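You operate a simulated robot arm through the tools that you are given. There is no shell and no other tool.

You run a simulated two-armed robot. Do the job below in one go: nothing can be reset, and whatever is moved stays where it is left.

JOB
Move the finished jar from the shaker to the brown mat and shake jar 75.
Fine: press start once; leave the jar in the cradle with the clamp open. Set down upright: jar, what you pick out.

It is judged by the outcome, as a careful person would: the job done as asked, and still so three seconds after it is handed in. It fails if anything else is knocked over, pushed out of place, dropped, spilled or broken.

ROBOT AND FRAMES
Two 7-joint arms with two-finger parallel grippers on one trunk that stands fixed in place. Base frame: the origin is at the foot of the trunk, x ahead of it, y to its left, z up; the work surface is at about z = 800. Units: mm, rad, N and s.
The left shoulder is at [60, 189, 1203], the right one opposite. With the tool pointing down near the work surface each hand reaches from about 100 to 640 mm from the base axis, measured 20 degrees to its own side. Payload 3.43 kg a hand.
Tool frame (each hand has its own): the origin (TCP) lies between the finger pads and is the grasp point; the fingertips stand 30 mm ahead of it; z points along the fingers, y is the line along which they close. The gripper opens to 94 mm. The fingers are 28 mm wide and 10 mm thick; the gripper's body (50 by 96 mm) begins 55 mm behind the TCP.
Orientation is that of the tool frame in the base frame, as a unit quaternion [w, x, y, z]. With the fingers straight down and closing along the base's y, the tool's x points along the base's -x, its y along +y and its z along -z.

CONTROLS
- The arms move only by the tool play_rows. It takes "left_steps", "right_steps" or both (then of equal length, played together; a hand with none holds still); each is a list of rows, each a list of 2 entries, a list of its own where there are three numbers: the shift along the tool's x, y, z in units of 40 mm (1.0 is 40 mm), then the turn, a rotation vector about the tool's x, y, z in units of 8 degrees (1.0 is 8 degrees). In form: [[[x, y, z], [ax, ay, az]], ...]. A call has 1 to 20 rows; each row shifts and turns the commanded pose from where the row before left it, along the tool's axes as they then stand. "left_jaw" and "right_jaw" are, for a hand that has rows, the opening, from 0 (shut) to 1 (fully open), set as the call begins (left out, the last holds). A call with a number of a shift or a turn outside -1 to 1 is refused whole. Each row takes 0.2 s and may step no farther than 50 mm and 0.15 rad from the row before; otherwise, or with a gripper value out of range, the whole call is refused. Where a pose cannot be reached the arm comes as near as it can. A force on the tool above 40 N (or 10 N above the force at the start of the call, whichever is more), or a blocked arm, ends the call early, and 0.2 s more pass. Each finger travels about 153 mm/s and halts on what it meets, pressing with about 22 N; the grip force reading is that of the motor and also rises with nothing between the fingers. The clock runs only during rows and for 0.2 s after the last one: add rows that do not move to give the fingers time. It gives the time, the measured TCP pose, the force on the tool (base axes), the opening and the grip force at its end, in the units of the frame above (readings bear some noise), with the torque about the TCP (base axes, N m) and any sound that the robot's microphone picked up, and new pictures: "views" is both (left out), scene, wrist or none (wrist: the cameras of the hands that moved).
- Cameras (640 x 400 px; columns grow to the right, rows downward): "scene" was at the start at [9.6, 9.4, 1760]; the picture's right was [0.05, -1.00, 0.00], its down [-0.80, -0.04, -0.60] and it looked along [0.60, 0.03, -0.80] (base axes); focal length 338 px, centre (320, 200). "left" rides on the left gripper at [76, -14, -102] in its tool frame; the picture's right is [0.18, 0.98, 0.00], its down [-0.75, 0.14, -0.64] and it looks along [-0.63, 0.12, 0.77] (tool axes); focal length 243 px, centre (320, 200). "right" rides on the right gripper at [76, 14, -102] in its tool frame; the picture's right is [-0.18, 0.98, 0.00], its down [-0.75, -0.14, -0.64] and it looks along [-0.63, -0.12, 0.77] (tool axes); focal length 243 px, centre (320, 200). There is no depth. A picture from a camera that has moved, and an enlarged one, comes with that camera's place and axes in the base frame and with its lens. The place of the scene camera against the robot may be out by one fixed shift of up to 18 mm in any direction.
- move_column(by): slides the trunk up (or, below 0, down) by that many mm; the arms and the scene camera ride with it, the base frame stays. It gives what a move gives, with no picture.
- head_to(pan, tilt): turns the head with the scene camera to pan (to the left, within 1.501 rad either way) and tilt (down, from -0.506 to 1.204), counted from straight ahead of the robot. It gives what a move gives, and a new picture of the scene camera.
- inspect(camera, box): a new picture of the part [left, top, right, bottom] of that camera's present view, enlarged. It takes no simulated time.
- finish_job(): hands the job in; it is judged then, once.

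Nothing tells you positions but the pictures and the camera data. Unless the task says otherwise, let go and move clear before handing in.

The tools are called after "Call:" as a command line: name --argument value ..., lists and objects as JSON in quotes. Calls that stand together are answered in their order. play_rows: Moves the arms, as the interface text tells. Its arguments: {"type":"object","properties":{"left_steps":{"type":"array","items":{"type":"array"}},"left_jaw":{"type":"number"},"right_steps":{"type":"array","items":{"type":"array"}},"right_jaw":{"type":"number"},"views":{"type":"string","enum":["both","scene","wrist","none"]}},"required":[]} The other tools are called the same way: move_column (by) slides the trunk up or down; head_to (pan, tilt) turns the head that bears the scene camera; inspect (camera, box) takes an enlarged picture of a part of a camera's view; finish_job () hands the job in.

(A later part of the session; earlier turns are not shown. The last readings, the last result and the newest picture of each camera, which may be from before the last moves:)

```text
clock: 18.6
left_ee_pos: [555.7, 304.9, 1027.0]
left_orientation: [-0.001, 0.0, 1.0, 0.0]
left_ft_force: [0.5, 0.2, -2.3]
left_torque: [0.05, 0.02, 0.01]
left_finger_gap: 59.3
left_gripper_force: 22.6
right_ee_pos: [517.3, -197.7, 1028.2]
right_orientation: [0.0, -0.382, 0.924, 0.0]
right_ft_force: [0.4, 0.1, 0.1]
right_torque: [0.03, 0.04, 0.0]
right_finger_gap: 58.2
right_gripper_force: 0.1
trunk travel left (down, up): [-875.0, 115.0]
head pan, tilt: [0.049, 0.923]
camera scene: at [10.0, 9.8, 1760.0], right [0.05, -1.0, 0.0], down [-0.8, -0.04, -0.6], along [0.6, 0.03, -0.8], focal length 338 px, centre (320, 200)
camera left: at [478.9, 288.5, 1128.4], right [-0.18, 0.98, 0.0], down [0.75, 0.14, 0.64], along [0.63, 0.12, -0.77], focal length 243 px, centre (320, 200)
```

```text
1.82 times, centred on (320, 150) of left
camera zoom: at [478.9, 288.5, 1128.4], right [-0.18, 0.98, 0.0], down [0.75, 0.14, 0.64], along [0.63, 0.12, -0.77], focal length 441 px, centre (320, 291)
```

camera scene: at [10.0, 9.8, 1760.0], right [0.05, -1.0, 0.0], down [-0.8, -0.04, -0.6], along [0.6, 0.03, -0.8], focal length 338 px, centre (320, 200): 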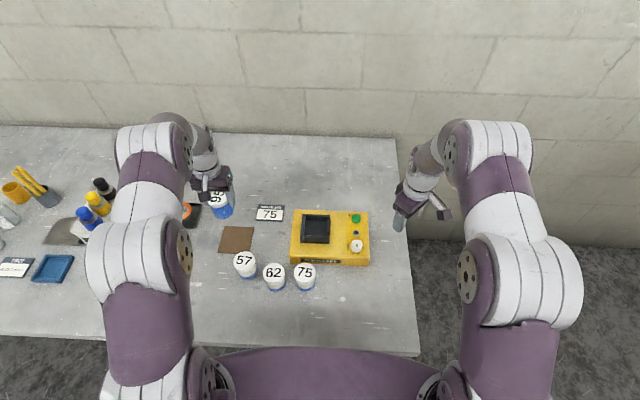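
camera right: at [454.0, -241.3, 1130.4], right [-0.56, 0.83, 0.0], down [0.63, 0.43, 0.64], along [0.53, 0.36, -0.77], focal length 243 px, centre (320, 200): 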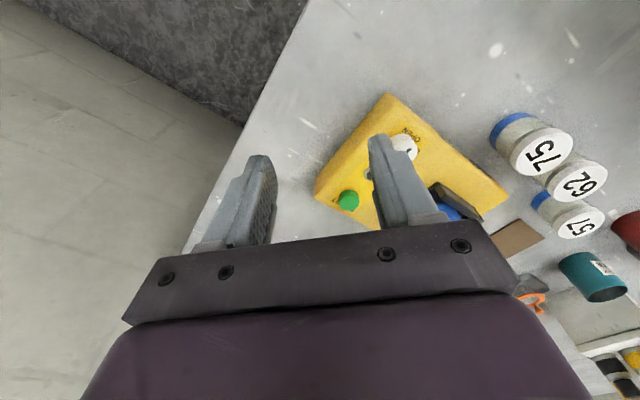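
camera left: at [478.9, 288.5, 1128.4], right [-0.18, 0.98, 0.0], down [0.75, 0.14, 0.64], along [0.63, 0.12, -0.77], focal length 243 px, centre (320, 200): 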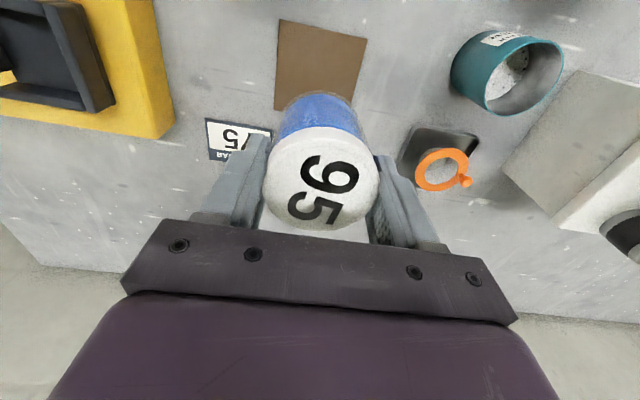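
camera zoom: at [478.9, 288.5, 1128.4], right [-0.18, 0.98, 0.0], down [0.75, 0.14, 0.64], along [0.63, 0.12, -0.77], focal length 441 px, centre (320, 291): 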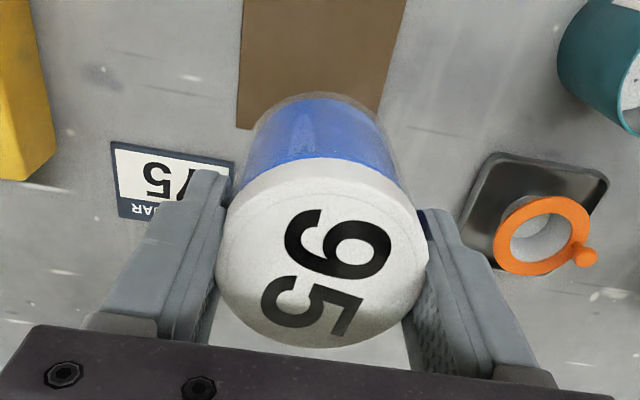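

The mat spans x 505–602 and y 251–347, so its centre is about (553, 299). I'll shift slightly, lower most of the way, then feel for contact.

Call:
play_rows --left_steps '[[[-0.05, -0.0875, 0.5], [0, 0, 0]], [[0, 0, 0.9], [0, 0, 0]], [[0, 0, 0.9], [0, 0, 0]], [[0, 0, 0.9], [0, 0, 0]], [[0, 0, 0.4], [0, 0, 0]], [[0, 0, 0], [0, 0, 0]], [[0, 0, 0], [0, 0, 0]]]'

Call:
inspect --camera "scene" --box '[190, 170, 310, 290]'

```text
clock: 20.2
left_ee_pos: [554.5, 299.5, 881.4]
left_orientation: [-0.001, 0.0, 1.0, 0.0]
left_ft_force: [-0.6, 0.5, -1.7]
left_torque: [0.0, 0.0, -0.01]
left_finger_gap: 59.3
left_gripper_force: 21.8
right_ee_pos: [517.9, -199.0, 1028.4]
right_orientation: [0.001, -0.383, 0.924, 0.0]
right_ft_force: [0.1, -0.1, 0.3]
right_torque: [0.01, 0.01, 0.0]
right_finger_gap: 58.2
right_gripper_force: 0.0
trunk travel left (down, up): [-875.0, 115.0]
head pan, tilt: [0.049, 0.923]
camera scene: at [10.0, 9.6, 1760.0], right [0.05, -1.0, 0.0], down [-0.8, -0.04, -0.6], along [0.6, 0.03, -0.8], focal length 338 px, centre (320, 200)
camera left: at [478.1, 283.2, 984.1], right [-0.18, 0.98, 0.0], down [0.75, 0.14, 0.64], along [0.63, 0.12, -0.77], focal length 243 px, centre (320, 200)
```

scene: 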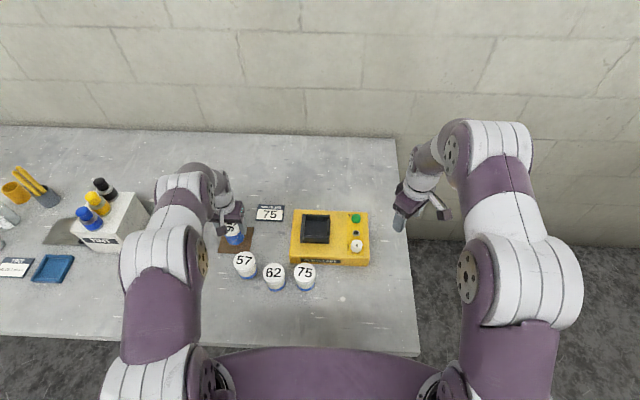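
left: 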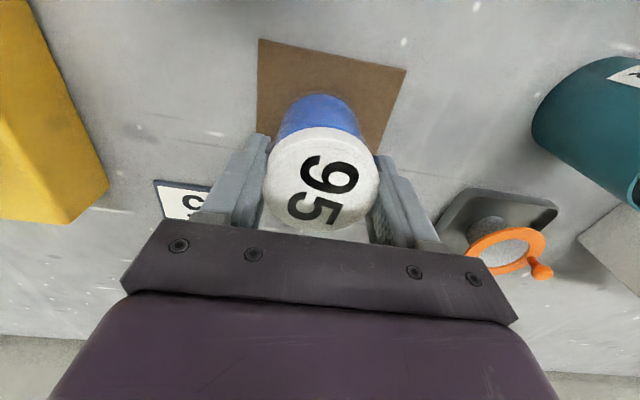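

```text
3.33 times, centred on (250, 230) of scene
camera zoom: at [10.0, 9.6, 1760.0], right [0.05, -1.0, 0.0], down [-0.8, -0.04, -0.6], along [0.6, 0.03, -0.8], focal length 1128 px, centre (553, 100)
```

zoom: 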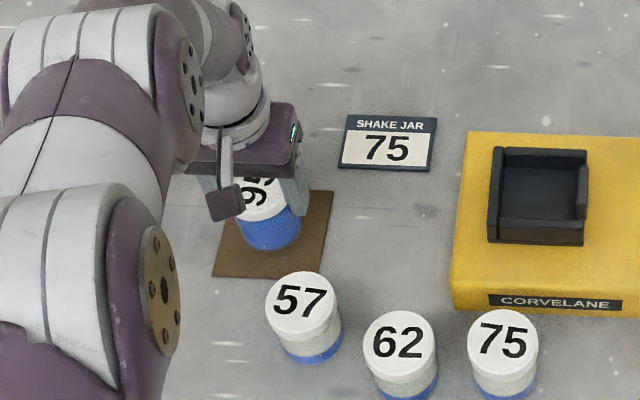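

The jar is over the middle of the mat and near the surface. Now I'll lower it in small steps, watching the force.

Call:
play_rows --left_steps '[[[0, 0, 0.05], [0, 0, 0]], [[0, 0, 0.05], [0, 0, 0]], [[0, 0, 0.05], [0, 0, 0]], [[0, 0, 0], [0, 0, 0]]]' --views "none"

Call:
play_rows --left_steps '[[[0, 0, 0.05], [0, 0, 0]], [[0, 0, 0], [0, 0, 0]]]' --views "none"

Call:
play_rows --left_steps '[[[0, 0, 0.05], [0, 0, 0]], [[0, 0, 0], [0, 0, 0]]]' --views "wrist"

```text
clock: 21.2
left_ee_pos: [556.0, 300.1, 878.0]
left_orientation: [0.0, 0.0, 1.0, -0.001]
left_ft_force: [0.5, 0.8, -1.6]
left_torque: [0.02, -0.02, -0.01]
left_finger_gap: 59.3
left_gripper_force: 21.9
right_ee_pos: [517.4, -197.0, 1028.7]
right_orientation: [0.0, -0.383, 0.924, 0.0]
right_ft_force: [-0.2, 0.6, 0.5]
right_torque: [0.03, -0.04, -0.01]
right_finger_gap: 58.2
right_gripper_force: 0.1
trunk travel left (down, up): [-875.0, 115.0]
head pan, tilt: [0.049, 0.923]
```

```text
clock: 21.8
left_ee_pos: [554.7, 301.4, 876.2]
left_orientation: [0.0, 0.001, 1.0, 0.0]
left_ft_force: [-0.4, -0.5, -1.3]
left_torque: [0.03, 0.0, -0.01]
left_finger_gap: 59.1
left_gripper_force: 21.8
right_ee_pos: [516.6, -197.1, 1029.0]
right_orientation: [0.0, -0.383, 0.924, 0.0]
right_ft_force: [0.0, -0.1, -0.1]
right_torque: [-0.01, -0.01, -0.03]
right_finger_gap: 58.4
right_gripper_force: 0.0
trunk travel left (down, up): [-875.0, 115.0]
head pan, tilt: [0.049, 0.923]
```

```text
clock: 22.4
left_ee_pos: [555.0, 300.5, 874.1]
left_orientation: [0.001, 0.0, 1.0, 0.0]
left_ft_force: [1.1, -0.5, -1.4]
left_torque: [0.0, -0.02, -0.02]
left_finger_gap: 58.7
left_gripper_force: 21.9
right_ee_pos: [516.0, -196.8, 1027.1]
right_orientation: [0.0, -0.382, 0.924, 0.0]
right_ft_force: [-0.4, 0.6, -0.5]
right_torque: [0.03, -0.02, -0.01]
right_finger_gap: 58.5
right_gripper_force: 0.0
trunk travel left (down, up): [-875.0, 115.0]
head pan, tilt: [0.049, 0.923]
camera left: at [478.8, 284.8, 975.8], right [-0.18, 0.98, 0.0], down [0.75, 0.14, 0.64], along [0.63, 0.12, -0.77], focal length 243 px, centre (320, 200)
```

left: 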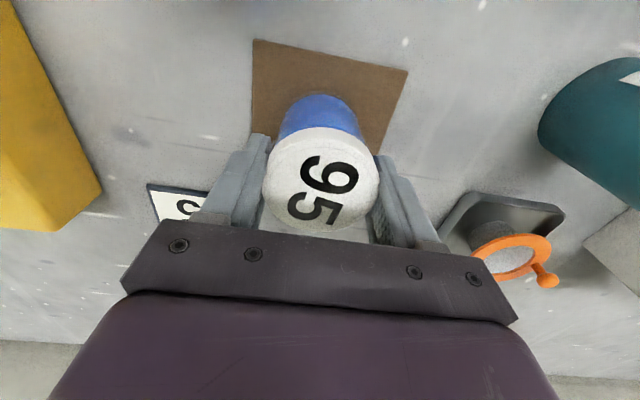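

There's no contact yet, so I continue down gently.

Call:
play_rows --left_steps '[[[0, 0, 0.05], [0, 0, 0]], [[0, 0, 0], [0, 0, 0]]]' --views "none"

Call:
play_rows --left_steps '[[[0, 0, 0.05], [0, 0, 0]], [[0, 0, 0], [0, 0, 0]]]' --views "none"

Call:
play_rows --left_steps '[[[0, 0, 0.04], [0, 0, 0]], [[0, 0, 0], [0, 0, 0]]]' --views "wrist"

```text
clock: 23.0
left_ee_pos: [555.1, 300.8, 874.0]
left_orientation: [-0.001, -0.001, 1.0, 0.0]
left_ft_force: [-0.6, 0.2, -2.9]
left_torque: [0.01, 0.0, 0.01]
left_finger_gap: 59.4
left_gripper_force: 22.4
right_ee_pos: [517.5, -197.1, 1028.3]
right_orientation: [0.0, -0.383, 0.924, -0.001]
right_ft_force: [-0.1, 0.7, 0.0]
right_torque: [0.0, -0.03, 0.0]
right_finger_gap: 58.4
right_gripper_force: 0.2
trunk travel left (down, up): [-875.0, 115.0]
head pan, tilt: [0.049, 0.923]
```

```text
clock: 23.6
left_ee_pos: [555.9, 299.7, 870.8]
left_orientation: [0.0, 0.001, 1.0, -0.001]
left_ft_force: [0.0, 0.0, -2.2]
left_torque: [-0.01, 0.03, 0.02]
left_finger_gap: 59.3
left_gripper_force: 21.6
right_ee_pos: [518.7, -197.6, 1028.3]
right_orientation: [0.0, -0.383, 0.924, 0.0]
right_ft_force: [0.7, -0.1, 0.0]
right_torque: [0.0, 0.01, 0.0]
right_finger_gap: 58.4
right_gripper_force: 0.0
trunk travel left (down, up): [-875.0, 115.0]
head pan, tilt: [0.049, 0.923]
```

```text
clock: 24.2
left_ee_pos: [555.1, 301.0, 867.3]
left_orientation: [0.0, 0.0, 1.0, 0.0]
left_ft_force: [0.9, 0.4, -1.5]
left_torque: [0.0, -0.01, -0.03]
left_finger_gap: 59.2
left_gripper_force: 22.1
right_ee_pos: [518.1, -197.2, 1028.1]
right_orientation: [0.0, -0.383, 0.924, 0.0]
right_ft_force: [-0.3, -0.3, -0.8]
right_torque: [-0.01, 0.01, 0.02]
right_finger_gap: 58.4
right_gripper_force: 0.1
trunk travel left (down, up): [-875.0, 115.0]
head pan, tilt: [0.049, 0.923]
camera left: at [479.2, 285.2, 970.7], right [-0.18, 0.98, 0.0], down [0.75, 0.14, 0.64], along [0.63, 0.12, -0.77], focal length 243 px, centre (320, 200)
```

left: 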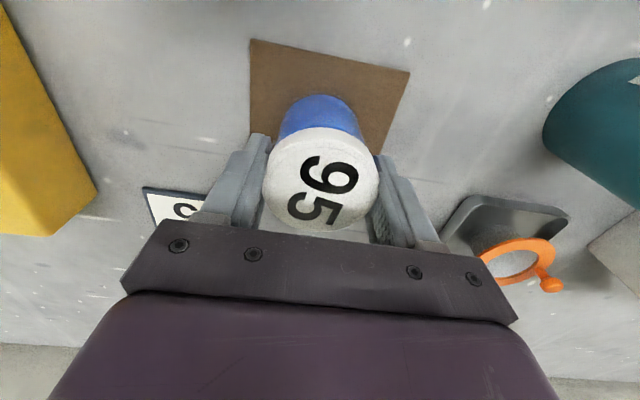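

Still no contact at TCP z 869. I keep lowering gently.

Call:
play_rows --left_steps '[[[0, 0, 0.04], [0, 0, 0]], [[0, 0, 0], [0, 0, 0]]]' --views "none"

Call:
play_rows --left_steps '[[[0, 0, 0.04], [0, 0, 0]], [[0, 0, 0], [0, 0, 0]]]' --views "none"

Call:
play_rows --left_steps '[[[0, 0, 0.04], [0, 0, 0]], [[0, 0, 0], [0, 0, 0]]]' --views "wrist"

Call:
inspect --camera "scene" --box '[210, 200, 280, 260]'

```text
clock: 24.8
left_ee_pos: [556.2, 300.4, 870.2]
left_orientation: [0.001, 0.0, 1.0, 0.0]
left_ft_force: [-2.5, 1.7, 6.0]
left_torque: [0.32, -0.02, 0.07]
left_finger_gap: 59.1
left_gripper_force: 21.7
right_ee_pos: [516.6, -197.6, 1028.7]
right_orientation: [0.0, -0.383, 0.924, 0.0]
right_ft_force: [-0.7, 0.3, 0.3]
right_torque: [0.04, 0.02, -0.01]
right_finger_gap: 58.6
right_gripper_force: 0.0
trunk travel left (down, up): [-875.0, 115.0]
head pan, tilt: [0.049, 0.923]
```

```text
clock: 25.4
left_ee_pos: [555.6, 300.2, 869.1]
left_orientation: [0.002, 0.0, 1.0, 0.002]
left_ft_force: [0.3, 0.7, 16.0]
left_torque: [0.16, 0.02, 0.02]
left_finger_gap: 59.3
left_gripper_force: 21.7
right_ee_pos: [515.4, -197.6, 1029.4]
right_orientation: [0.001, -0.382, 0.924, 0.0]
right_ft_force: [0.1, 0.1, 0.1]
right_torque: [0.0, 0.02, 0.01]
right_finger_gap: 58.2
right_gripper_force: 0.2
trunk travel left (down, up): [-875.0, 115.0]
head pan, tilt: [0.049, 0.923]
```

```text
clock: 26.0
left_ee_pos: [554.7, 300.3, 866.3]
left_orientation: [0.003, -0.001, 1.0, 0.001]
left_ft_force: [-0.3, 3.1, 23.8]
left_torque: [0.06, -0.03, 0.0]
left_finger_gap: 59.2
left_gripper_force: 22.0
right_ee_pos: [516.2, -197.6, 1028.6]
right_orientation: [0.001, -0.383, 0.924, -0.001]
right_ft_force: [0.5, 0.1, 0.6]
right_torque: [-0.01, 0.02, -0.02]
right_finger_gap: 58.2
right_gripper_force: 0.1
trunk travel left (down, up): [-875.0, 115.0]
head pan, tilt: [0.049, 0.923]
camera left: at [477.5, 284.5, 968.2], right [-0.18, 0.98, 0.0], down [0.75, 0.14, 0.65], along [0.63, 0.12, -0.76], focal length 243 px, centre (320, 200)
```

left: 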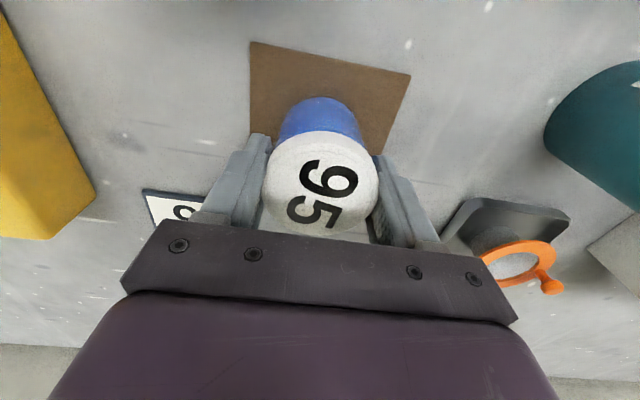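

```text
6.67 times, centred on (245, 230) of scene
camera zoom: at [5.8, 7.9, 1760.2], right [0.05, -1.0, 0.0], down [-0.8, -0.04, -0.6], along [0.6, 0.03, -0.8], focal length 2256 px, centre (820, 0)
```

zoom: 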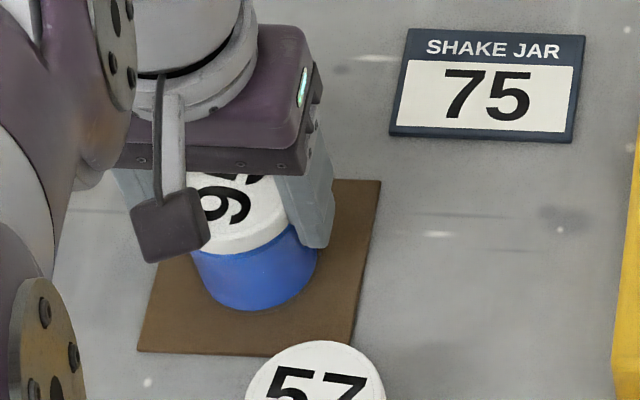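

The jar rests on the mat (contact force rose to 24 N). I'll ease up 3 mm to take the load off, open, and rise clear.

Call:
play_rows --left_steps '[[[0, 0, -0.075], [0, 0, 0]], [[0, 0, 0], [0, 0, 0]]]' --views "none"

Call:
play_rows --left_steps '[[[0, 0, 0], [0, 0, 0]], [[0, 0, 0], [0, 0, 0]], [[0, 0, 0], [0, 0, 0]], [[0, 0, -0.4], [0, 0, 0]], [[0, 0, -0.8], [0, 0, 0]], [[0, 0, -0.9], [0, 0, 0]], [[0, 0, -0.9], [0, 0, 0]], [[0, 0, 0], [0, 0, 0]]]' --left_jaw 1

Call:
inspect --camera "left" --box '[160, 0, 480, 200]'

```text
clock: 26.6
left_ee_pos: [555.0, 299.8, 866.4]
left_orientation: [-0.001, 0.0, 1.0, 0.0]
left_ft_force: [1.6, 3.0, 8.9]
left_torque: [0.21, -0.35, 0.11]
left_finger_gap: 58.8
left_gripper_force: 21.9
right_ee_pos: [517.0, -198.6, 1027.5]
right_orientation: [0.0, -0.382, 0.924, 0.0]
right_ft_force: [-0.1, 0.7, -1.3]
right_torque: [-0.02, 0.0, -0.01]
right_finger_gap: 58.2
right_gripper_force: 0.0
trunk travel left (down, up): [-875.0, 115.0]
head pan, tilt: [0.049, 0.923]
```

```text
clock: 28.4
left_ee_pos: [553.3, 299.8, 986.3]
left_orientation: [0.0, 0.0, 1.0, 0.0]
left_ft_force: [-0.6, -0.5, -0.3]
left_torque: [-0.01, 0.0, -0.01]
left_finger_gap: 94.2
left_gripper_force: 0.1
right_ee_pos: [516.5, -196.6, 1028.4]
right_orientation: [0.0, -0.382, 0.924, 0.0]
right_ft_force: [-0.1, -0.1, -0.3]
right_torque: [0.02, 0.0, -0.01]
right_finger_gap: 58.3
right_gripper_force: 0.1
trunk travel left (down, up): [-875.0, 115.0]
head pan, tilt: [0.049, 0.923]
camera scene: at [10.1, 9.7, 1760.0], right [0.05, -1.0, 0.0], down [-0.8, -0.04, -0.6], along [0.6, 0.03, -0.8], focal length 338 px, centre (320, 200)
camera left: at [478.2, 284.1, 1089.3], right [-0.18, 0.98, 0.0], down [0.75, 0.14, 0.64], along [0.63, 0.12, -0.77], focal length 243 px, centre (320, 200)
```

scene: 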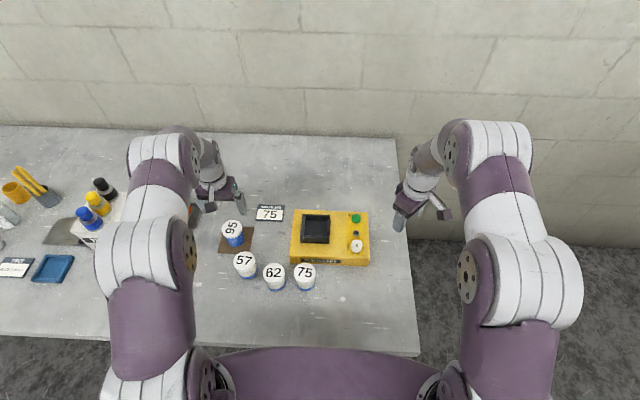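
left: 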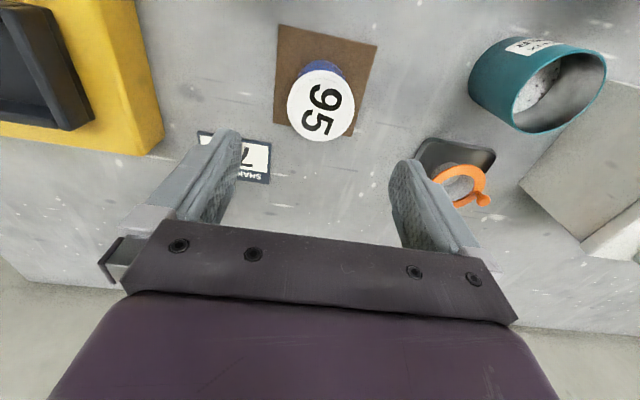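

```text
2.00 times, centred on (320, 100) of left
camera zoom: at [478.2, 284.1, 1089.3], right [-0.18, 0.98, 0.0], down [0.75, 0.14, 0.64], along [0.63, 0.12, -0.77], focal length 485 px, centre (320, 400)
```

zoom: 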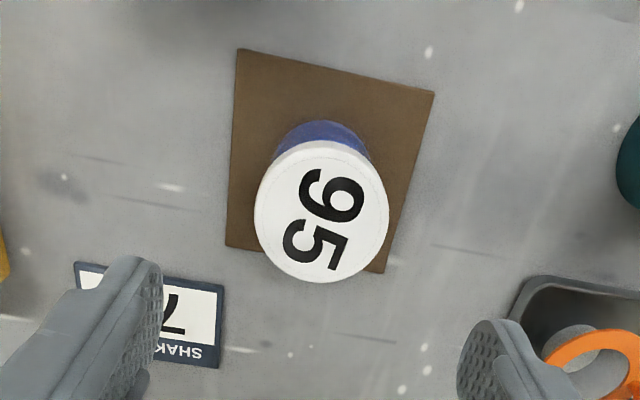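

Jar 95 stands upright in the middle of the mat. Next I move the left hand high over jar 75 to locate it precisely.

Call:
play_rows --left_steps '[[[0.49, -0.8217, -0.064], [0, 0, 0]], [[0.49, -0.8217, -0.064], [0, 0, 0]], [[0.49, -0.8217, -0.064], [0, 0, 0]], [[0.49, -0.8217, -0.064], [0, 0, 0]], [[0.49, -0.8217, -0.064], [0, 0, 0]], [[0.49, -0.8217, -0.064], [0, 0, 0]], [[0.49, -0.8217, -0.064], [0, 0, 0]], [[0, 0, 0], [0, 0, 0]], [[0, 0, 0], [0, 0, 0]]]' --left_jaw 0.85

Call:
inspect --camera "left" --box '[200, 40, 520, 240]'

Call:
inspect --camera "scene" --box '[210, 200, 380, 300]'

```text
clock: 30.4
left_ee_pos: [420.0, 70.8, 1005.2]
left_orientation: [0.001, 0.0, 1.0, 0.0]
left_ft_force: [0.2, -1.5, 0.7]
left_torque: [0.0, 0.0, -0.02]
left_finger_gap: 79.8
left_gripper_force: 0.0
right_ee_pos: [518.0, -197.4, 1027.0]
right_orientation: [0.0, -0.383, 0.924, -0.001]
right_ft_force: [-0.1, -0.4, 0.0]
right_torque: [0.01, -0.01, 0.03]
right_finger_gap: 58.4
right_gripper_force: 0.0
trunk travel left (down, up): [-875.0, 115.0]
head pan, tilt: [0.049, 0.923]
camera scene: at [9.7, 9.4, 1760.0], right [0.05, -1.0, 0.0], down [-0.8, -0.04, -0.6], along [0.6, 0.03, -0.8], focal length 338 px, centre (320, 200)
camera left: at [343.0, 54.8, 1106.8], right [-0.18, 0.98, 0.0], down [0.75, 0.14, 0.64], along [0.63, 0.12, -0.77], focal length 243 px, centre (320, 200)
```

scene: 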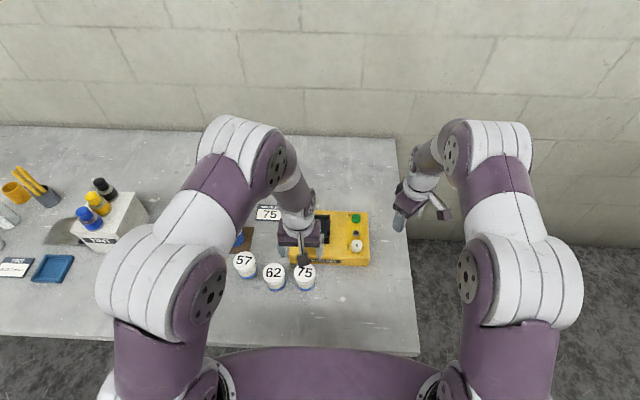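
left: 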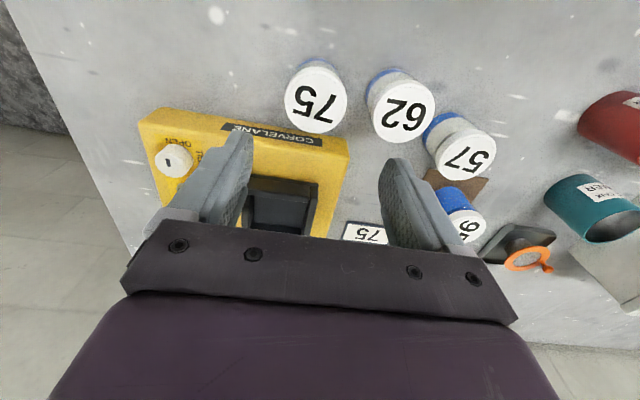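

```text
2.00 times, centred on (360, 140) of left
camera zoom: at [343.0, 54.8, 1106.8], right [-0.18, 0.98, 0.0], down [0.75, 0.14, 0.64], along [0.63, 0.12, -0.77], focal length 485 px, centre (240, 320)
```

zoom: 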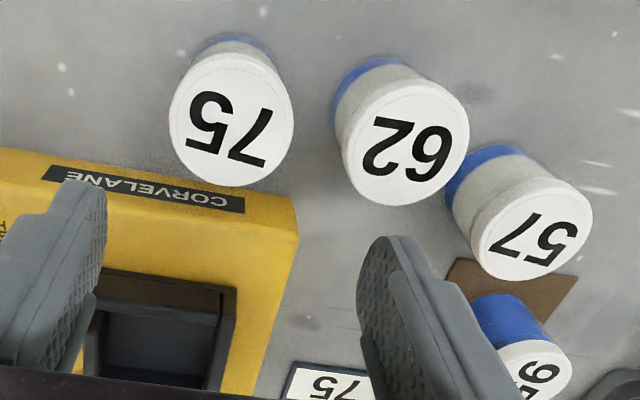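

```text
3.76 times, centred on (295, 250) of scene
camera zoom: at [9.7, 9.4, 1760.0], right [0.05, -1.0, 0.0], down [-0.8, -0.04, -0.6], along [0.6, 0.03, -0.8], focal length 1274 px, centre (414, 12)
```

zoom: 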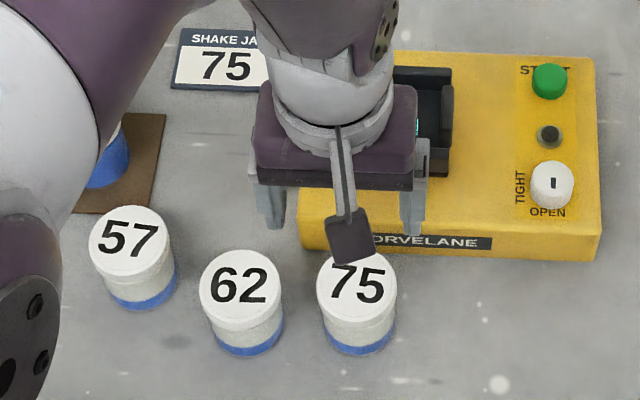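

Jar 75 is at about (418, 65.5), with jar 62 roughly 85 mm away at (413, 151). I'll turn the left hand 45° so the fingers clear both jar 62 and the shaker, and lower partway.

Call:
play_rows --left_steps '[[[0.025, -0.0825, 0], [0, 0, 0.9375]], [[0, 0, 0.37], [0, 0, 0.9375]], [[0, 0, 0.37], [0, 0, 0.9375]], [[0, 0, 0.37], [0, 0, 0.9375]], [[0, 0, 0.37], [0, 0, 0.9375]], [[0, 0, 0.37], [0, 0, 0.9375]], [[0, 0, 0], [0, 0, 0]], [[0, 0, 0], [0, 0, 0]]]' --left_jaw 0.85

Call:
inspect --camera "left" --box '[160, 60, 480, 260]'

Call:
inspect --camera "scene" --box '[250, 210, 370, 310]'

```text
clock: 32.2
left_ee_pos: [417.6, 67.0, 931.0]
left_orientation: [0.0, 0.382, 0.924, 0.001]
left_ft_force: [-0.1, -0.3, -0.3]
left_torque: [0.01, 0.0, 0.01]
left_finger_gap: 79.6
left_gripper_force: 0.2
right_ee_pos: [518.3, -197.3, 1028.8]
right_orientation: [0.0, -0.382, 0.924, 0.001]
right_ft_force: [0.3, 0.5, -0.6]
right_torque: [-0.03, 0.01, 0.03]
right_finger_gap: 58.2
right_gripper_force: 0.1
trunk travel left (down, up): [-875.0, 115.0]
head pan, tilt: [0.049, 0.923]
camera scene: at [9.6, 9.3, 1760.0], right [0.05, -1.0, 0.0], down [-0.8, -0.04, -0.6], along [0.6, 0.03, -0.8], focal length 338 px, centre (320, 200)
camera left: at [353.9, 108.8, 1032.8], right [0.57, 0.82, 0.0], down [0.63, -0.43, 0.64], along [0.53, -0.36, -0.77], focal length 243 px, centre (320, 200)
```

scene: 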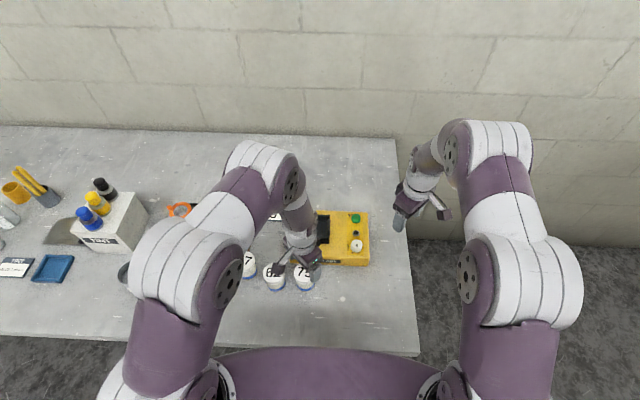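
left: 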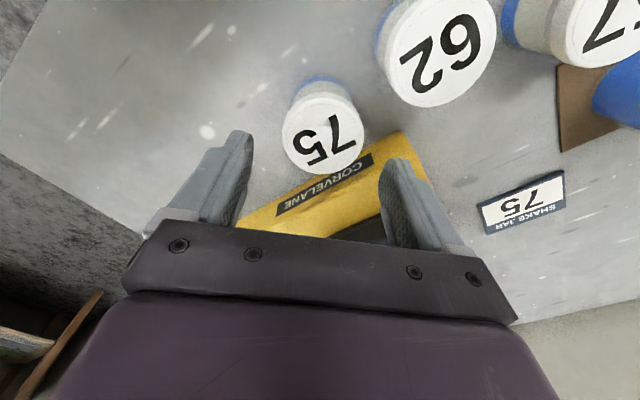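

```text
2.00 times, centred on (320, 160) of left
camera zoom: at [353.9, 108.8, 1032.8], right [0.57, 0.82, 0.0], down [0.63, -0.43, 0.64], along [0.53, -0.36, -0.77], focal length 485 px, centre (320, 280)
```

zoom: 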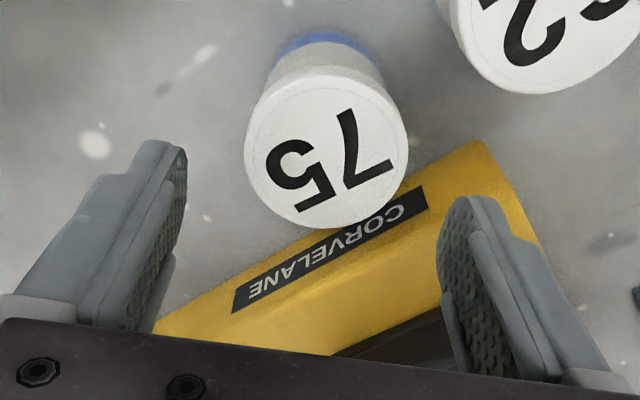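

```text
4.00 times, centred on (310, 260) of scene
camera zoom: at [9.6, 9.3, 1760.0], right [0.05, -1.0, 0.0], down [-0.8, -0.04, -0.6], along [0.6, 0.03, -0.8], focal length 1354 px, centre (360, -40)
```

zoom: 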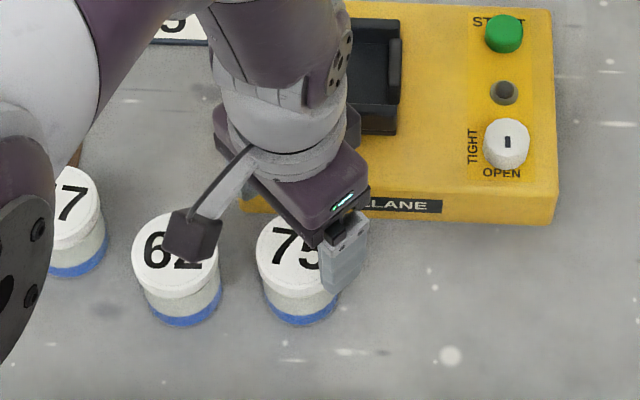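

The hand is within about 2 mm of jar 75's axis. I'll correct that, lower around the lid and close.

Call:
play_rows --left_steps '[[[0, 0.055, 0.4], [0, 0, 0]], [[0, 0, 0.6], [0, 0, 0]], [[0, 0, 0.57], [0, 0, 0]], [[0, 0, 0], [0, 0, 0]], [[0, 0, 0], [0, 0, 0]]]' --left_jaw 0.85 --views "wrist"

Call:
inspect --camera "left" --box '[160, 60, 480, 260]'

```text
clock: 33.4
left_ee_pos: [418.7, 67.9, 866.8]
left_orientation: [0.0, 0.383, 0.924, 0.0]
left_ft_force: [-0.1, -0.3, 0.3]
left_torque: [-0.03, 0.01, 0.02]
left_finger_gap: 79.9
left_gripper_force: 0.2
right_ee_pos: [517.0, -196.7, 1028.3]
right_orientation: [0.0, -0.382, 0.924, 0.001]
right_ft_force: [-0.2, 0.9, -0.1]
right_torque: [0.02, 0.01, -0.03]
right_finger_gap: 58.0
right_gripper_force: 0.1
trunk travel left (down, up): [-875.0, 115.0]
head pan, tilt: [0.049, 0.923]
camera left: at [354.7, 110.6, 969.1], right [0.56, 0.83, 0.0], down [0.63, -0.43, 0.64], along [0.53, -0.36, -0.77], focal length 243 px, centre (320, 200)
```

left: 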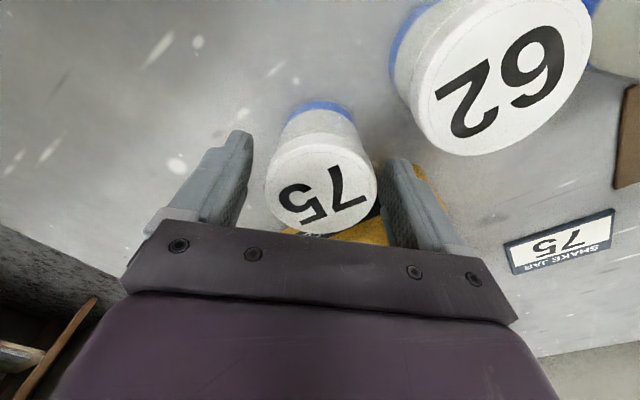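

```text
2.00 times, centred on (320, 160) of left
camera zoom: at [354.7, 110.6, 969.1], right [0.56, 0.83, 0.0], down [0.63, -0.43, 0.64], along [0.53, -0.36, -0.77], focal length 485 px, centre (320, 280)
```

zoom: 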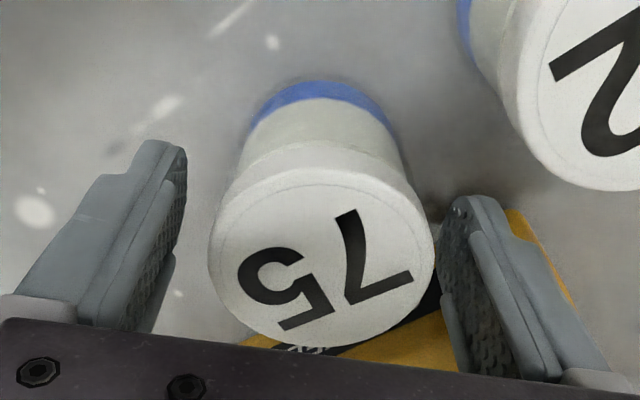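

The lid is centred along the closing line. I close the gripper on it.

Call:
play_rows --left_steps '[[[0, 0, 0], [0, 0, 0]], [[0, 0, 0], [0, 0, 0]], [[0, 0, 0], [0, 0, 0]]]' --left_jaw 0 --views "wrist"

```text
clock: 34.2
left_ee_pos: [419.7, 68.5, 867.2]
left_orientation: [0.0, 0.383, 0.924, 0.0]
left_ft_force: [1.2, -0.5, 0.3]
left_torque: [-0.04, -0.02, -0.01]
left_finger_gap: 60.1
left_gripper_force: 22.1
right_ee_pos: [517.6, -198.0, 1028.1]
right_orientation: [-0.001, -0.382, 0.924, 0.0]
right_ft_force: [0.5, -0.6, 0.5]
right_torque: [-0.01, -0.03, -0.01]
right_finger_gap: 58.4
right_gripper_force: 0.1
trunk travel left (down, up): [-875.0, 115.0]
head pan, tilt: [0.049, 0.923]
camera left: at [354.9, 110.6, 969.2], right [0.56, 0.83, 0.0], down [0.63, -0.43, 0.64], along [0.53, -0.36, -0.77], focal length 243 px, centre (320, 200)
```

left: 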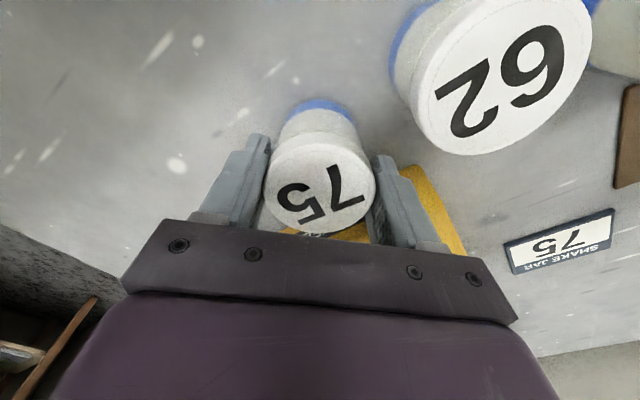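

Jar 75 is held at 60 mm. I'll lift it straight up, turn the hand back, and carry it above the cradle at about z 1003.

Call:
play_rows --left_steps '[[[0, 0, -0.4], [0, 0, 0]], [[0, 0, -0.75], [0, 0, 0]], [[0, 0, -0.75], [0, 0, 0]], [[0, 0, -0.75], [0, 0, 0]], [[0, 0, -0.75], [0, 0, 0]], [[0, 0, 0], [0, 0, -0.9375]], [[0, 0, 0], [0, 0, -0.9375]], [[0, 0, 0], [0, 0, -0.9375]], [[0, 0, 0], [0, 0, -0.9375]], [[0, 0, 0], [0, 0, -0.9375]], [[0, 0, 0], [0, 0, -0.9375]], [[0, 0, 0], [0, 0, 0]]]' --views "both"

Call:
play_rows --left_steps '[[[-0.6, -0.1, 0], [0, 0, 0]], [[-0.9, -0.14, 0], [0, 0, 0]], [[-0.9, -0.14, 0], [0, 0, 0]], [[-0.9, -0.14, 0], [0, 0, 0]], [[-0.34, -0.05, 0], [0, 0, 0]], [[0, 0, 0], [0, 0, 0]], [[0, 0, 0], [0, 0, 0]]]' --views "both"

Call:
inspect --camera "left" --box '[180, 0, 460, 220]'

Call:
inspect --camera "scene" --box '[280, 170, 380, 270]'

```text
clock: 36.8
left_ee_pos: [418.6, 69.1, 1002.9]
left_orientation: [0.0, -0.001, 1.0, 0.001]
left_ft_force: [0.1, -0.2, -1.9]
left_torque: [-0.01, 0.0, 0.01]
left_finger_gap: 59.7
left_gripper_force: 21.9
right_ee_pos: [516.0, -197.4, 1027.4]
right_orientation: [0.0, -0.383, 0.924, 0.0]
right_ft_force: [-0.1, 0.0, -0.7]
right_torque: [0.01, -0.02, -0.02]
right_finger_gap: 58.3
right_gripper_force: 0.1
trunk travel left (down, up): [-875.0, 115.0]
head pan, tilt: [0.049, 0.923]
camera scene: at [9.9, 9.4, 1760.0], right [0.05, -1.0, 0.0], down [-0.8, -0.04, -0.6], along [0.6, 0.03, -0.8], focal length 338 px, centre (320, 200)
camera left: at [342.3, 53.0, 1105.5], right [-0.19, 0.98, 0.0], down [0.75, 0.14, 0.64], along [0.63, 0.12, -0.77], focal length 243 px, centre (320, 200)
```

scene: 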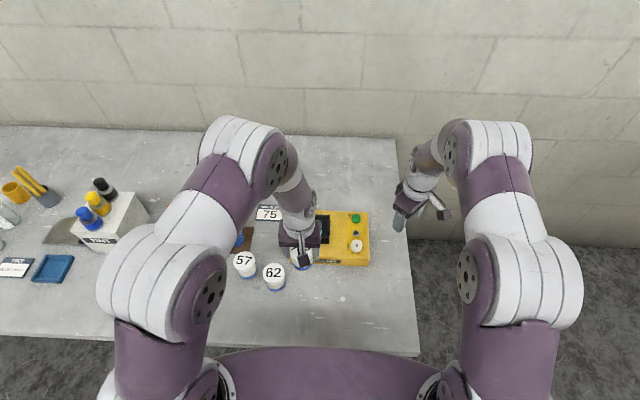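
left: 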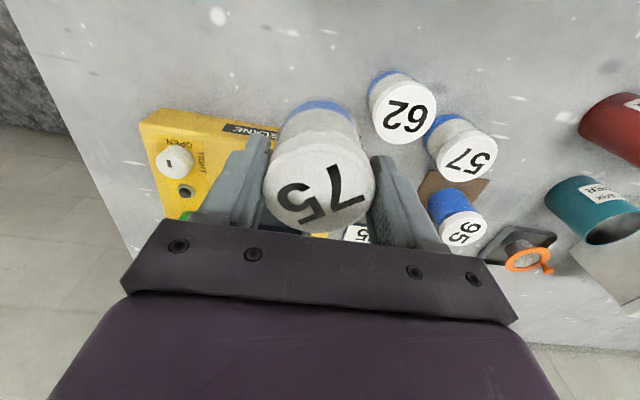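

```text
clock: 38.4
left_ee_pos: [564.7, 46.0, 1006.0]
left_orientation: [0.0, 0.0, 1.0, 0.0]
left_ft_force: [-0.7, 0.4, -2.6]
left_torque: [0.01, 0.0, -0.04]
left_finger_gap: 60.1
left_gripper_force: 21.7
right_ee_pos: [517.7, -198.0, 1028.0]
right_orientation: [0.001, -0.383, 0.924, 0.0]
right_ft_force: [-0.5, -0.2, 0.1]
right_torque: [0.03, 0.0, -0.01]
right_finger_gap: 58.2
right_gripper_force: 0.0
trunk travel left (down, up): [-875.0, 115.0]
head pan, tilt: [0.049, 0.923]
camera scene: at [10.3, 9.3, 1760.0], right [0.05, -1.0, 0.0], down [-0.8, -0.04, -0.6], along [0.6, 0.03, -0.8], focal length 338 px, centre (320, 200)
camera left: at [488.5, 30.2, 1108.1], right [-0.18, 0.98, 0.0], down [0.75, 0.14, 0.64], along [0.63, 0.12, -0.77], focal length 243 px, centre (320, 200)
```

scene: 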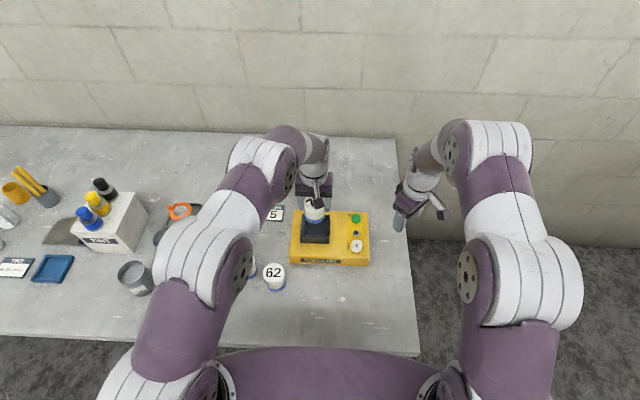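
left: 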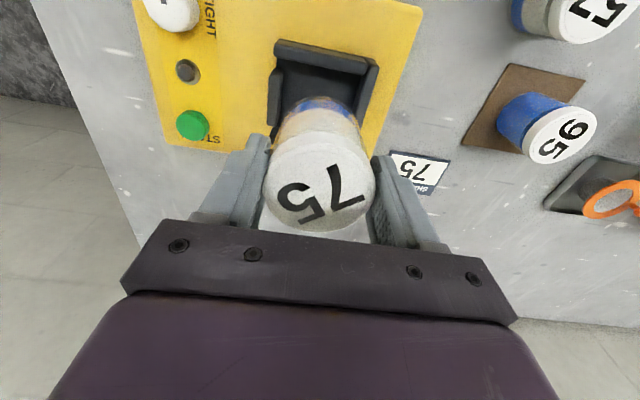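

```text
1.82 times, centred on (320, 110) of left
camera zoom: at [488.5, 30.2, 1108.1], right [-0.18, 0.98, 0.0], down [0.75, 0.14, 0.64], along [0.63, 0.12, -0.77], focal length 441 px, centre (320, 364)
```

zoom: 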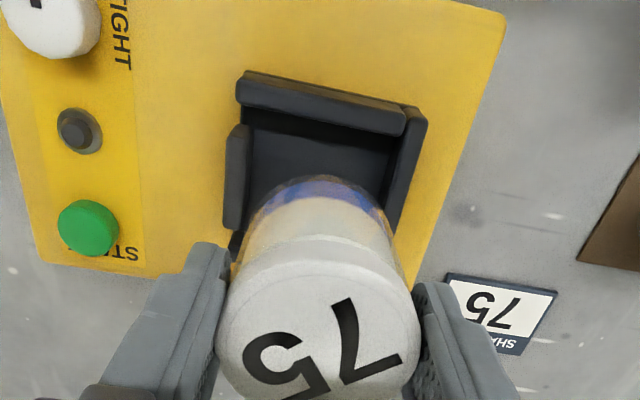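

```text
4.00 times, centred on (330, 220) of scene
camera zoom: at [10.3, 9.3, 1760.0], right [0.05, -1.0, 0.0], down [-0.8, -0.04, -0.6], along [0.6, 0.03, -0.8], focal length 1354 px, centre (280, 120)
```

zoom: 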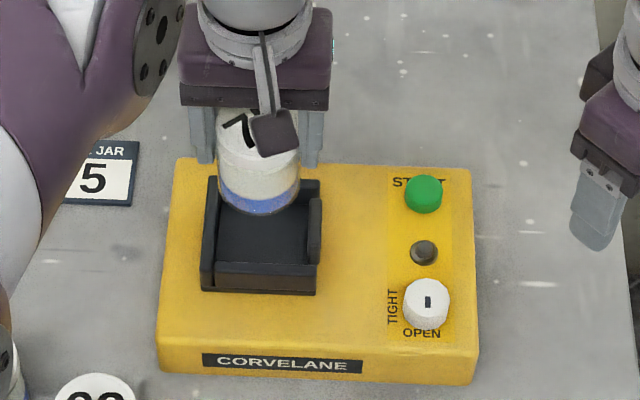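

Jar 75 hangs over the middle of the opened cradle. I'll lower it to just inside the walls and check.

Call:
play_rows --left_steps '[[[0, 0, 0.4], [0, 0, 0]], [[0, 0, 0.4], [0, 0, 0]], [[0, 0, 0.3], [0, 0, 0]], [[0, 0, 0.2], [0, 0, 0]], [[0, 0, 0], [0, 0, 0]], [[0, 0, 0], [0, 0, 0]]]' --views "both"

Call:
inspect --camera "left" --box '[180, 0, 460, 220]'

Call:
inspect --camera "scene" --box '[280, 170, 380, 270]'

```text
clock: 39.8
left_ee_pos: [564.1, 45.5, 951.5]
left_orientation: [0.0, 0.0, 1.0, -0.001]
left_ft_force: [0.1, 0.2, -1.5]
left_torque: [-0.01, -0.02, -0.01]
left_finger_gap: 59.8
left_gripper_force: 21.9
right_ee_pos: [517.6, -197.3, 1028.5]
right_orientation: [0.0, -0.383, 0.924, -0.001]
right_ft_force: [-0.3, -0.6, 0.0]
right_torque: [-0.01, 0.02, 0.04]
right_finger_gap: 58.3
right_gripper_force: 0.1
trunk travel left (down, up): [-875.0, 115.0]
head pan, tilt: [0.049, 0.923]
camera scene: at [9.8, 9.3, 1760.0], right [0.05, -1.0, 0.0], down [-0.8, -0.04, -0.6], along [0.6, 0.03, -0.8], focal length 338 px, centre (320, 200)
camera left: at [487.1, 30.4, 1053.9], right [-0.18, 0.98, 0.0], down [0.75, 0.14, 0.64], along [0.63, 0.12, -0.77], focal length 243 px, centre (320, 200)
```

scene: 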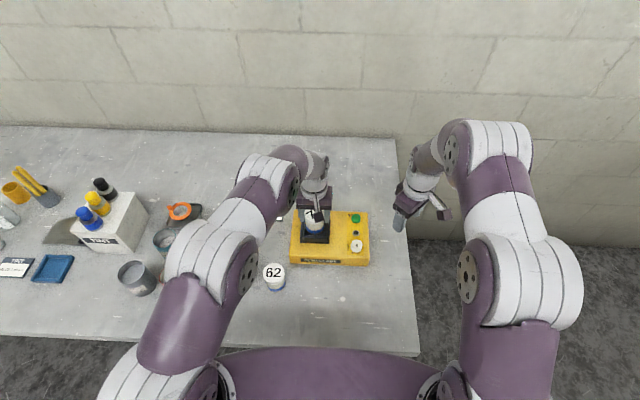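
left: 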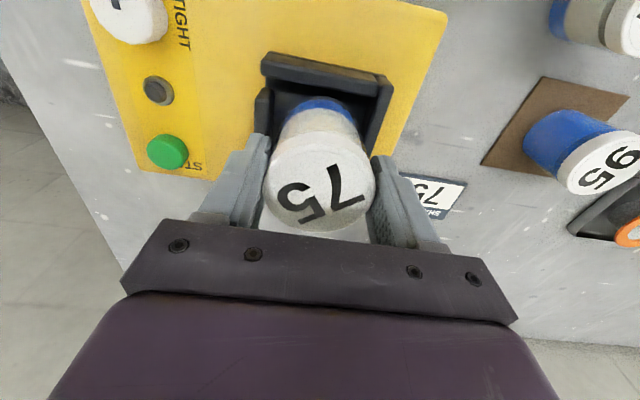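

```text
1.82 times, centred on (320, 110) of left
camera zoom: at [487.1, 30.4, 1053.9], right [-0.18, 0.98, 0.0], down [0.75, 0.14, 0.64], along [0.63, 0.12, -0.77], focal length 441 px, centre (320, 364)
```

zoom: 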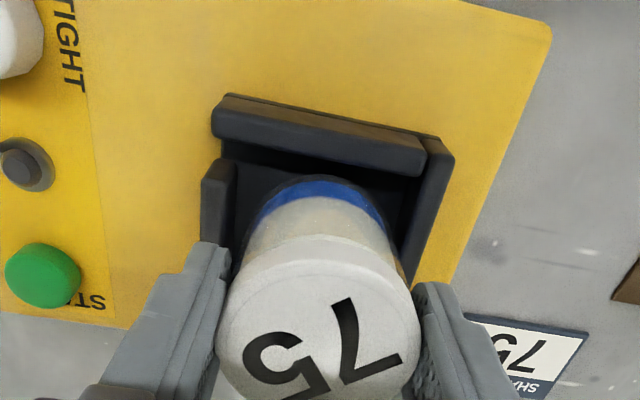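

```text
4.00 times, centred on (330, 220) of scene
camera zoom: at [9.8, 9.3, 1760.0], right [0.05, -1.0, 0.0], down [-0.8, -0.04, -0.6], along [0.6, 0.03, -0.8], focal length 1354 px, centre (280, 120)
```

zoom: 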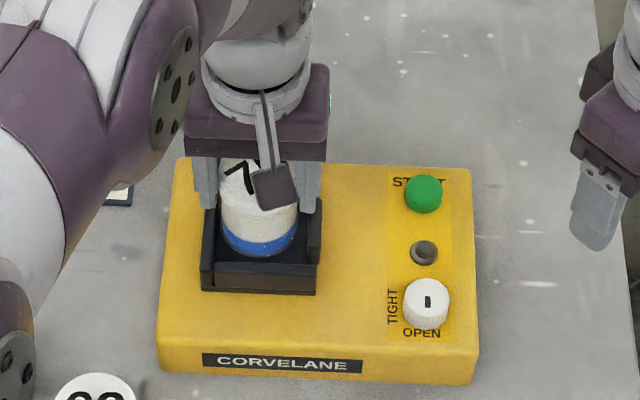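

The jar's base is inside the walls without touching them. I nudge x by 1.5 mm and continue down until it seats.

Call:
play_rows --left_steps '[[[-0.04, 0, 0.1], [0, 0, 0]], [[0, 0, 0.1], [0, 0, 0]], [[0, 0, 0.1], [0, 0, 0]], [[0, 0, 0.05], [0, 0, 0]], [[0, 0, 0], [0, 0, 0]]]' --views "none"

Call:
play_rows --left_steps '[[[0, 0, 0.05], [0, 0, 0]], [[0, 0, 0], [0, 0, 0]]]' --views "none"

Call:
play_rows --left_steps '[[[0, 0, 0.05], [0, 0, 0]], [[0, 0, 0], [0, 0, 0]]]' --views "none"

Call:
play_rows --left_steps '[[[0, 0, 0.04], [0, 0, 0]], [[0, 0, 0], [0, 0, 0]]]' --views "both"

```text
clock: 41.0
left_ee_pos: [566.0, 46.3, 937.9]
left_orientation: [0.0, 0.0, 1.0, 0.0]
left_ft_force: [0.0, 0.0, -2.1]
left_torque: [0.04, 0.0, 0.0]
left_finger_gap: 60.0
left_gripper_force: 21.7
right_ee_pos: [517.4, -197.0, 1028.5]
right_orientation: [0.001, -0.382, 0.924, 0.001]
right_ft_force: [-0.4, 1.1, 0.3]
right_torque: [0.01, -0.02, 0.02]
right_finger_gap: 58.3
right_gripper_force: 0.1
trunk travel left (down, up): [-875.0, 115.0]
head pan, tilt: [0.049, 0.923]
```

```text
clock: 41.6
left_ee_pos: [565.8, 45.9, 936.4]
left_orientation: [0.0, 0.0, 1.0, 0.0]
left_ft_force: [-0.2, 0.9, -0.7]
left_torque: [0.02, 0.01, -0.01]
left_finger_gap: 59.9
left_gripper_force: 22.0
right_ee_pos: [516.2, -198.1, 1027.7]
right_orientation: [0.0, -0.383, 0.924, 0.0]
right_ft_force: [0.1, -0.3, -0.5]
right_torque: [-0.01, -0.02, 0.01]
right_finger_gap: 58.2
right_gripper_force: 0.1
trunk travel left (down, up): [-875.0, 115.0]
head pan, tilt: [0.049, 0.923]
```

```text
clock: 42.2
left_ee_pos: [566.5, 46.9, 935.4]
left_orientation: [0.0, 0.0, 1.0, 0.0]
left_ft_force: [-0.3, -0.3, -2.0]
left_torque: [0.0, 0.04, 0.0]
left_finger_gap: 60.0
left_gripper_force: 21.5
right_ee_pos: [517.7, -197.4, 1028.2]
right_orientation: [0.0, -0.382, 0.924, 0.0]
right_ft_force: [-0.1, -0.3, 0.0]
right_torque: [0.02, 0.05, -0.01]
right_finger_gap: 58.3
right_gripper_force: 0.0
trunk travel left (down, up): [-875.0, 115.0]
head pan, tilt: [0.049, 0.923]
```

```text
clock: 42.8
left_ee_pos: [566.8, 47.6, 931.3]
left_orientation: [0.001, 0.0, 1.0, 0.0]
left_ft_force: [0.7, 0.0, 0.3]
left_torque: [-0.05, 0.01, -0.01]
left_finger_gap: 59.8
left_gripper_force: 21.5
right_ee_pos: [517.8, -198.5, 1027.1]
right_orientation: [0.001, -0.383, 0.924, 0.0]
right_ft_force: [0.3, -0.2, -0.2]
right_torque: [0.02, -0.01, 0.0]
right_finger_gap: 58.1
right_gripper_force: 0.0
trunk travel left (down, up): [-875.0, 115.0]
head pan, tilt: [0.049, 0.923]
camera scene: at [9.6, 9.3, 1760.0], right [0.05, -1.0, 0.0], down [-0.8, -0.04, -0.6], along [0.6, 0.03, -0.8], focal length 338 px, centre (320, 200)
camera left: at [490.1, 30.5, 1034.5], right [-0.18, 0.98, 0.0], down [0.75, 0.14, 0.64], along [0.63, 0.12, -0.77], focal length 243 px, centre (320, 200)
```

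scene: 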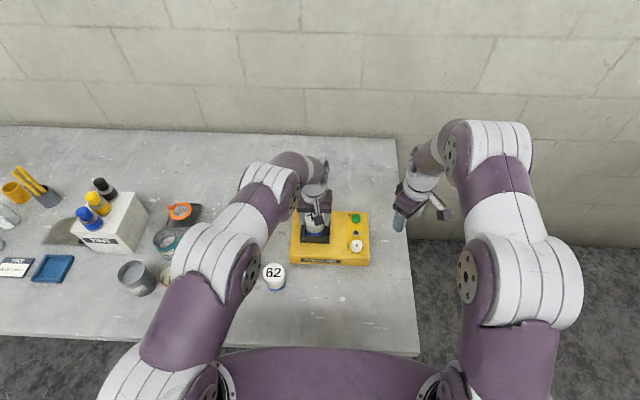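
left: 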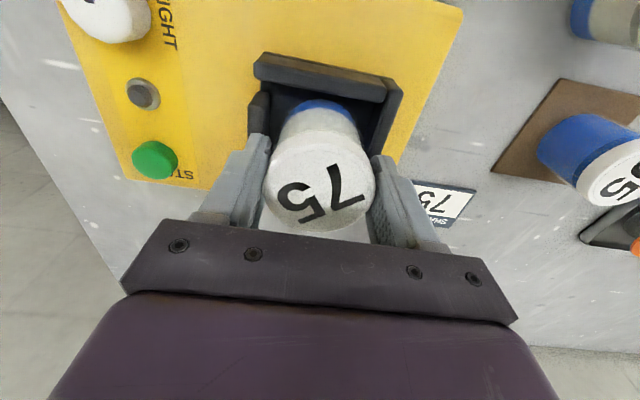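

It's almost seated (z 932). I take a few more small steps.

Call:
play_rows --left_steps '[[[0, 0, 0.035], [0, 0, 0]], [[0, 0, 0], [0, 0, 0]]]' --views "none"

Call:
play_rows --left_steps '[[[0, 0, 0.035], [0, 0, 0]], [[0, 0, 0], [0, 0, 0]]]' --views "none"

```text
clock: 43.4
left_ee_pos: [565.6, 46.4, 932.9]
left_orientation: [0.002, 0.0, 1.0, 0.0]
left_ft_force: [0.1, -1.8, 4.1]
left_torque: [-0.2, 0.11, 0.01]
left_finger_gap: 59.8
left_gripper_force: 22.2
right_ee_pos: [516.3, -198.2, 1028.1]
right_orientation: [0.0, -0.382, 0.924, 0.0]
right_ft_force: [-1.1, 0.4, 1.1]
right_torque: [-0.01, 0.0, 0.0]
right_finger_gap: 58.3
right_gripper_force: 0.1
trunk travel left (down, up): [-875.0, 115.0]
head pan, tilt: [0.049, 0.923]
```

```text
clock: 44.0
left_ee_pos: [566.3, 46.7, 932.7]
left_orientation: [0.001, -0.001, 1.0, 0.0]
left_ft_force: [0.1, 0.7, 17.1]
left_torque: [-0.06, 0.16, 0.04]
left_finger_gap: 59.9
left_gripper_force: 21.5
right_ee_pos: [515.5, -197.8, 1028.6]
right_orientation: [0.001, -0.382, 0.924, -0.001]
right_ft_force: [-0.5, -0.6, -0.9]
right_torque: [-0.01, 0.02, 0.01]
right_finger_gap: 58.2
right_gripper_force: 0.0
trunk travel left (down, up): [-875.0, 115.0]
head pan, tilt: [0.049, 0.923]
```

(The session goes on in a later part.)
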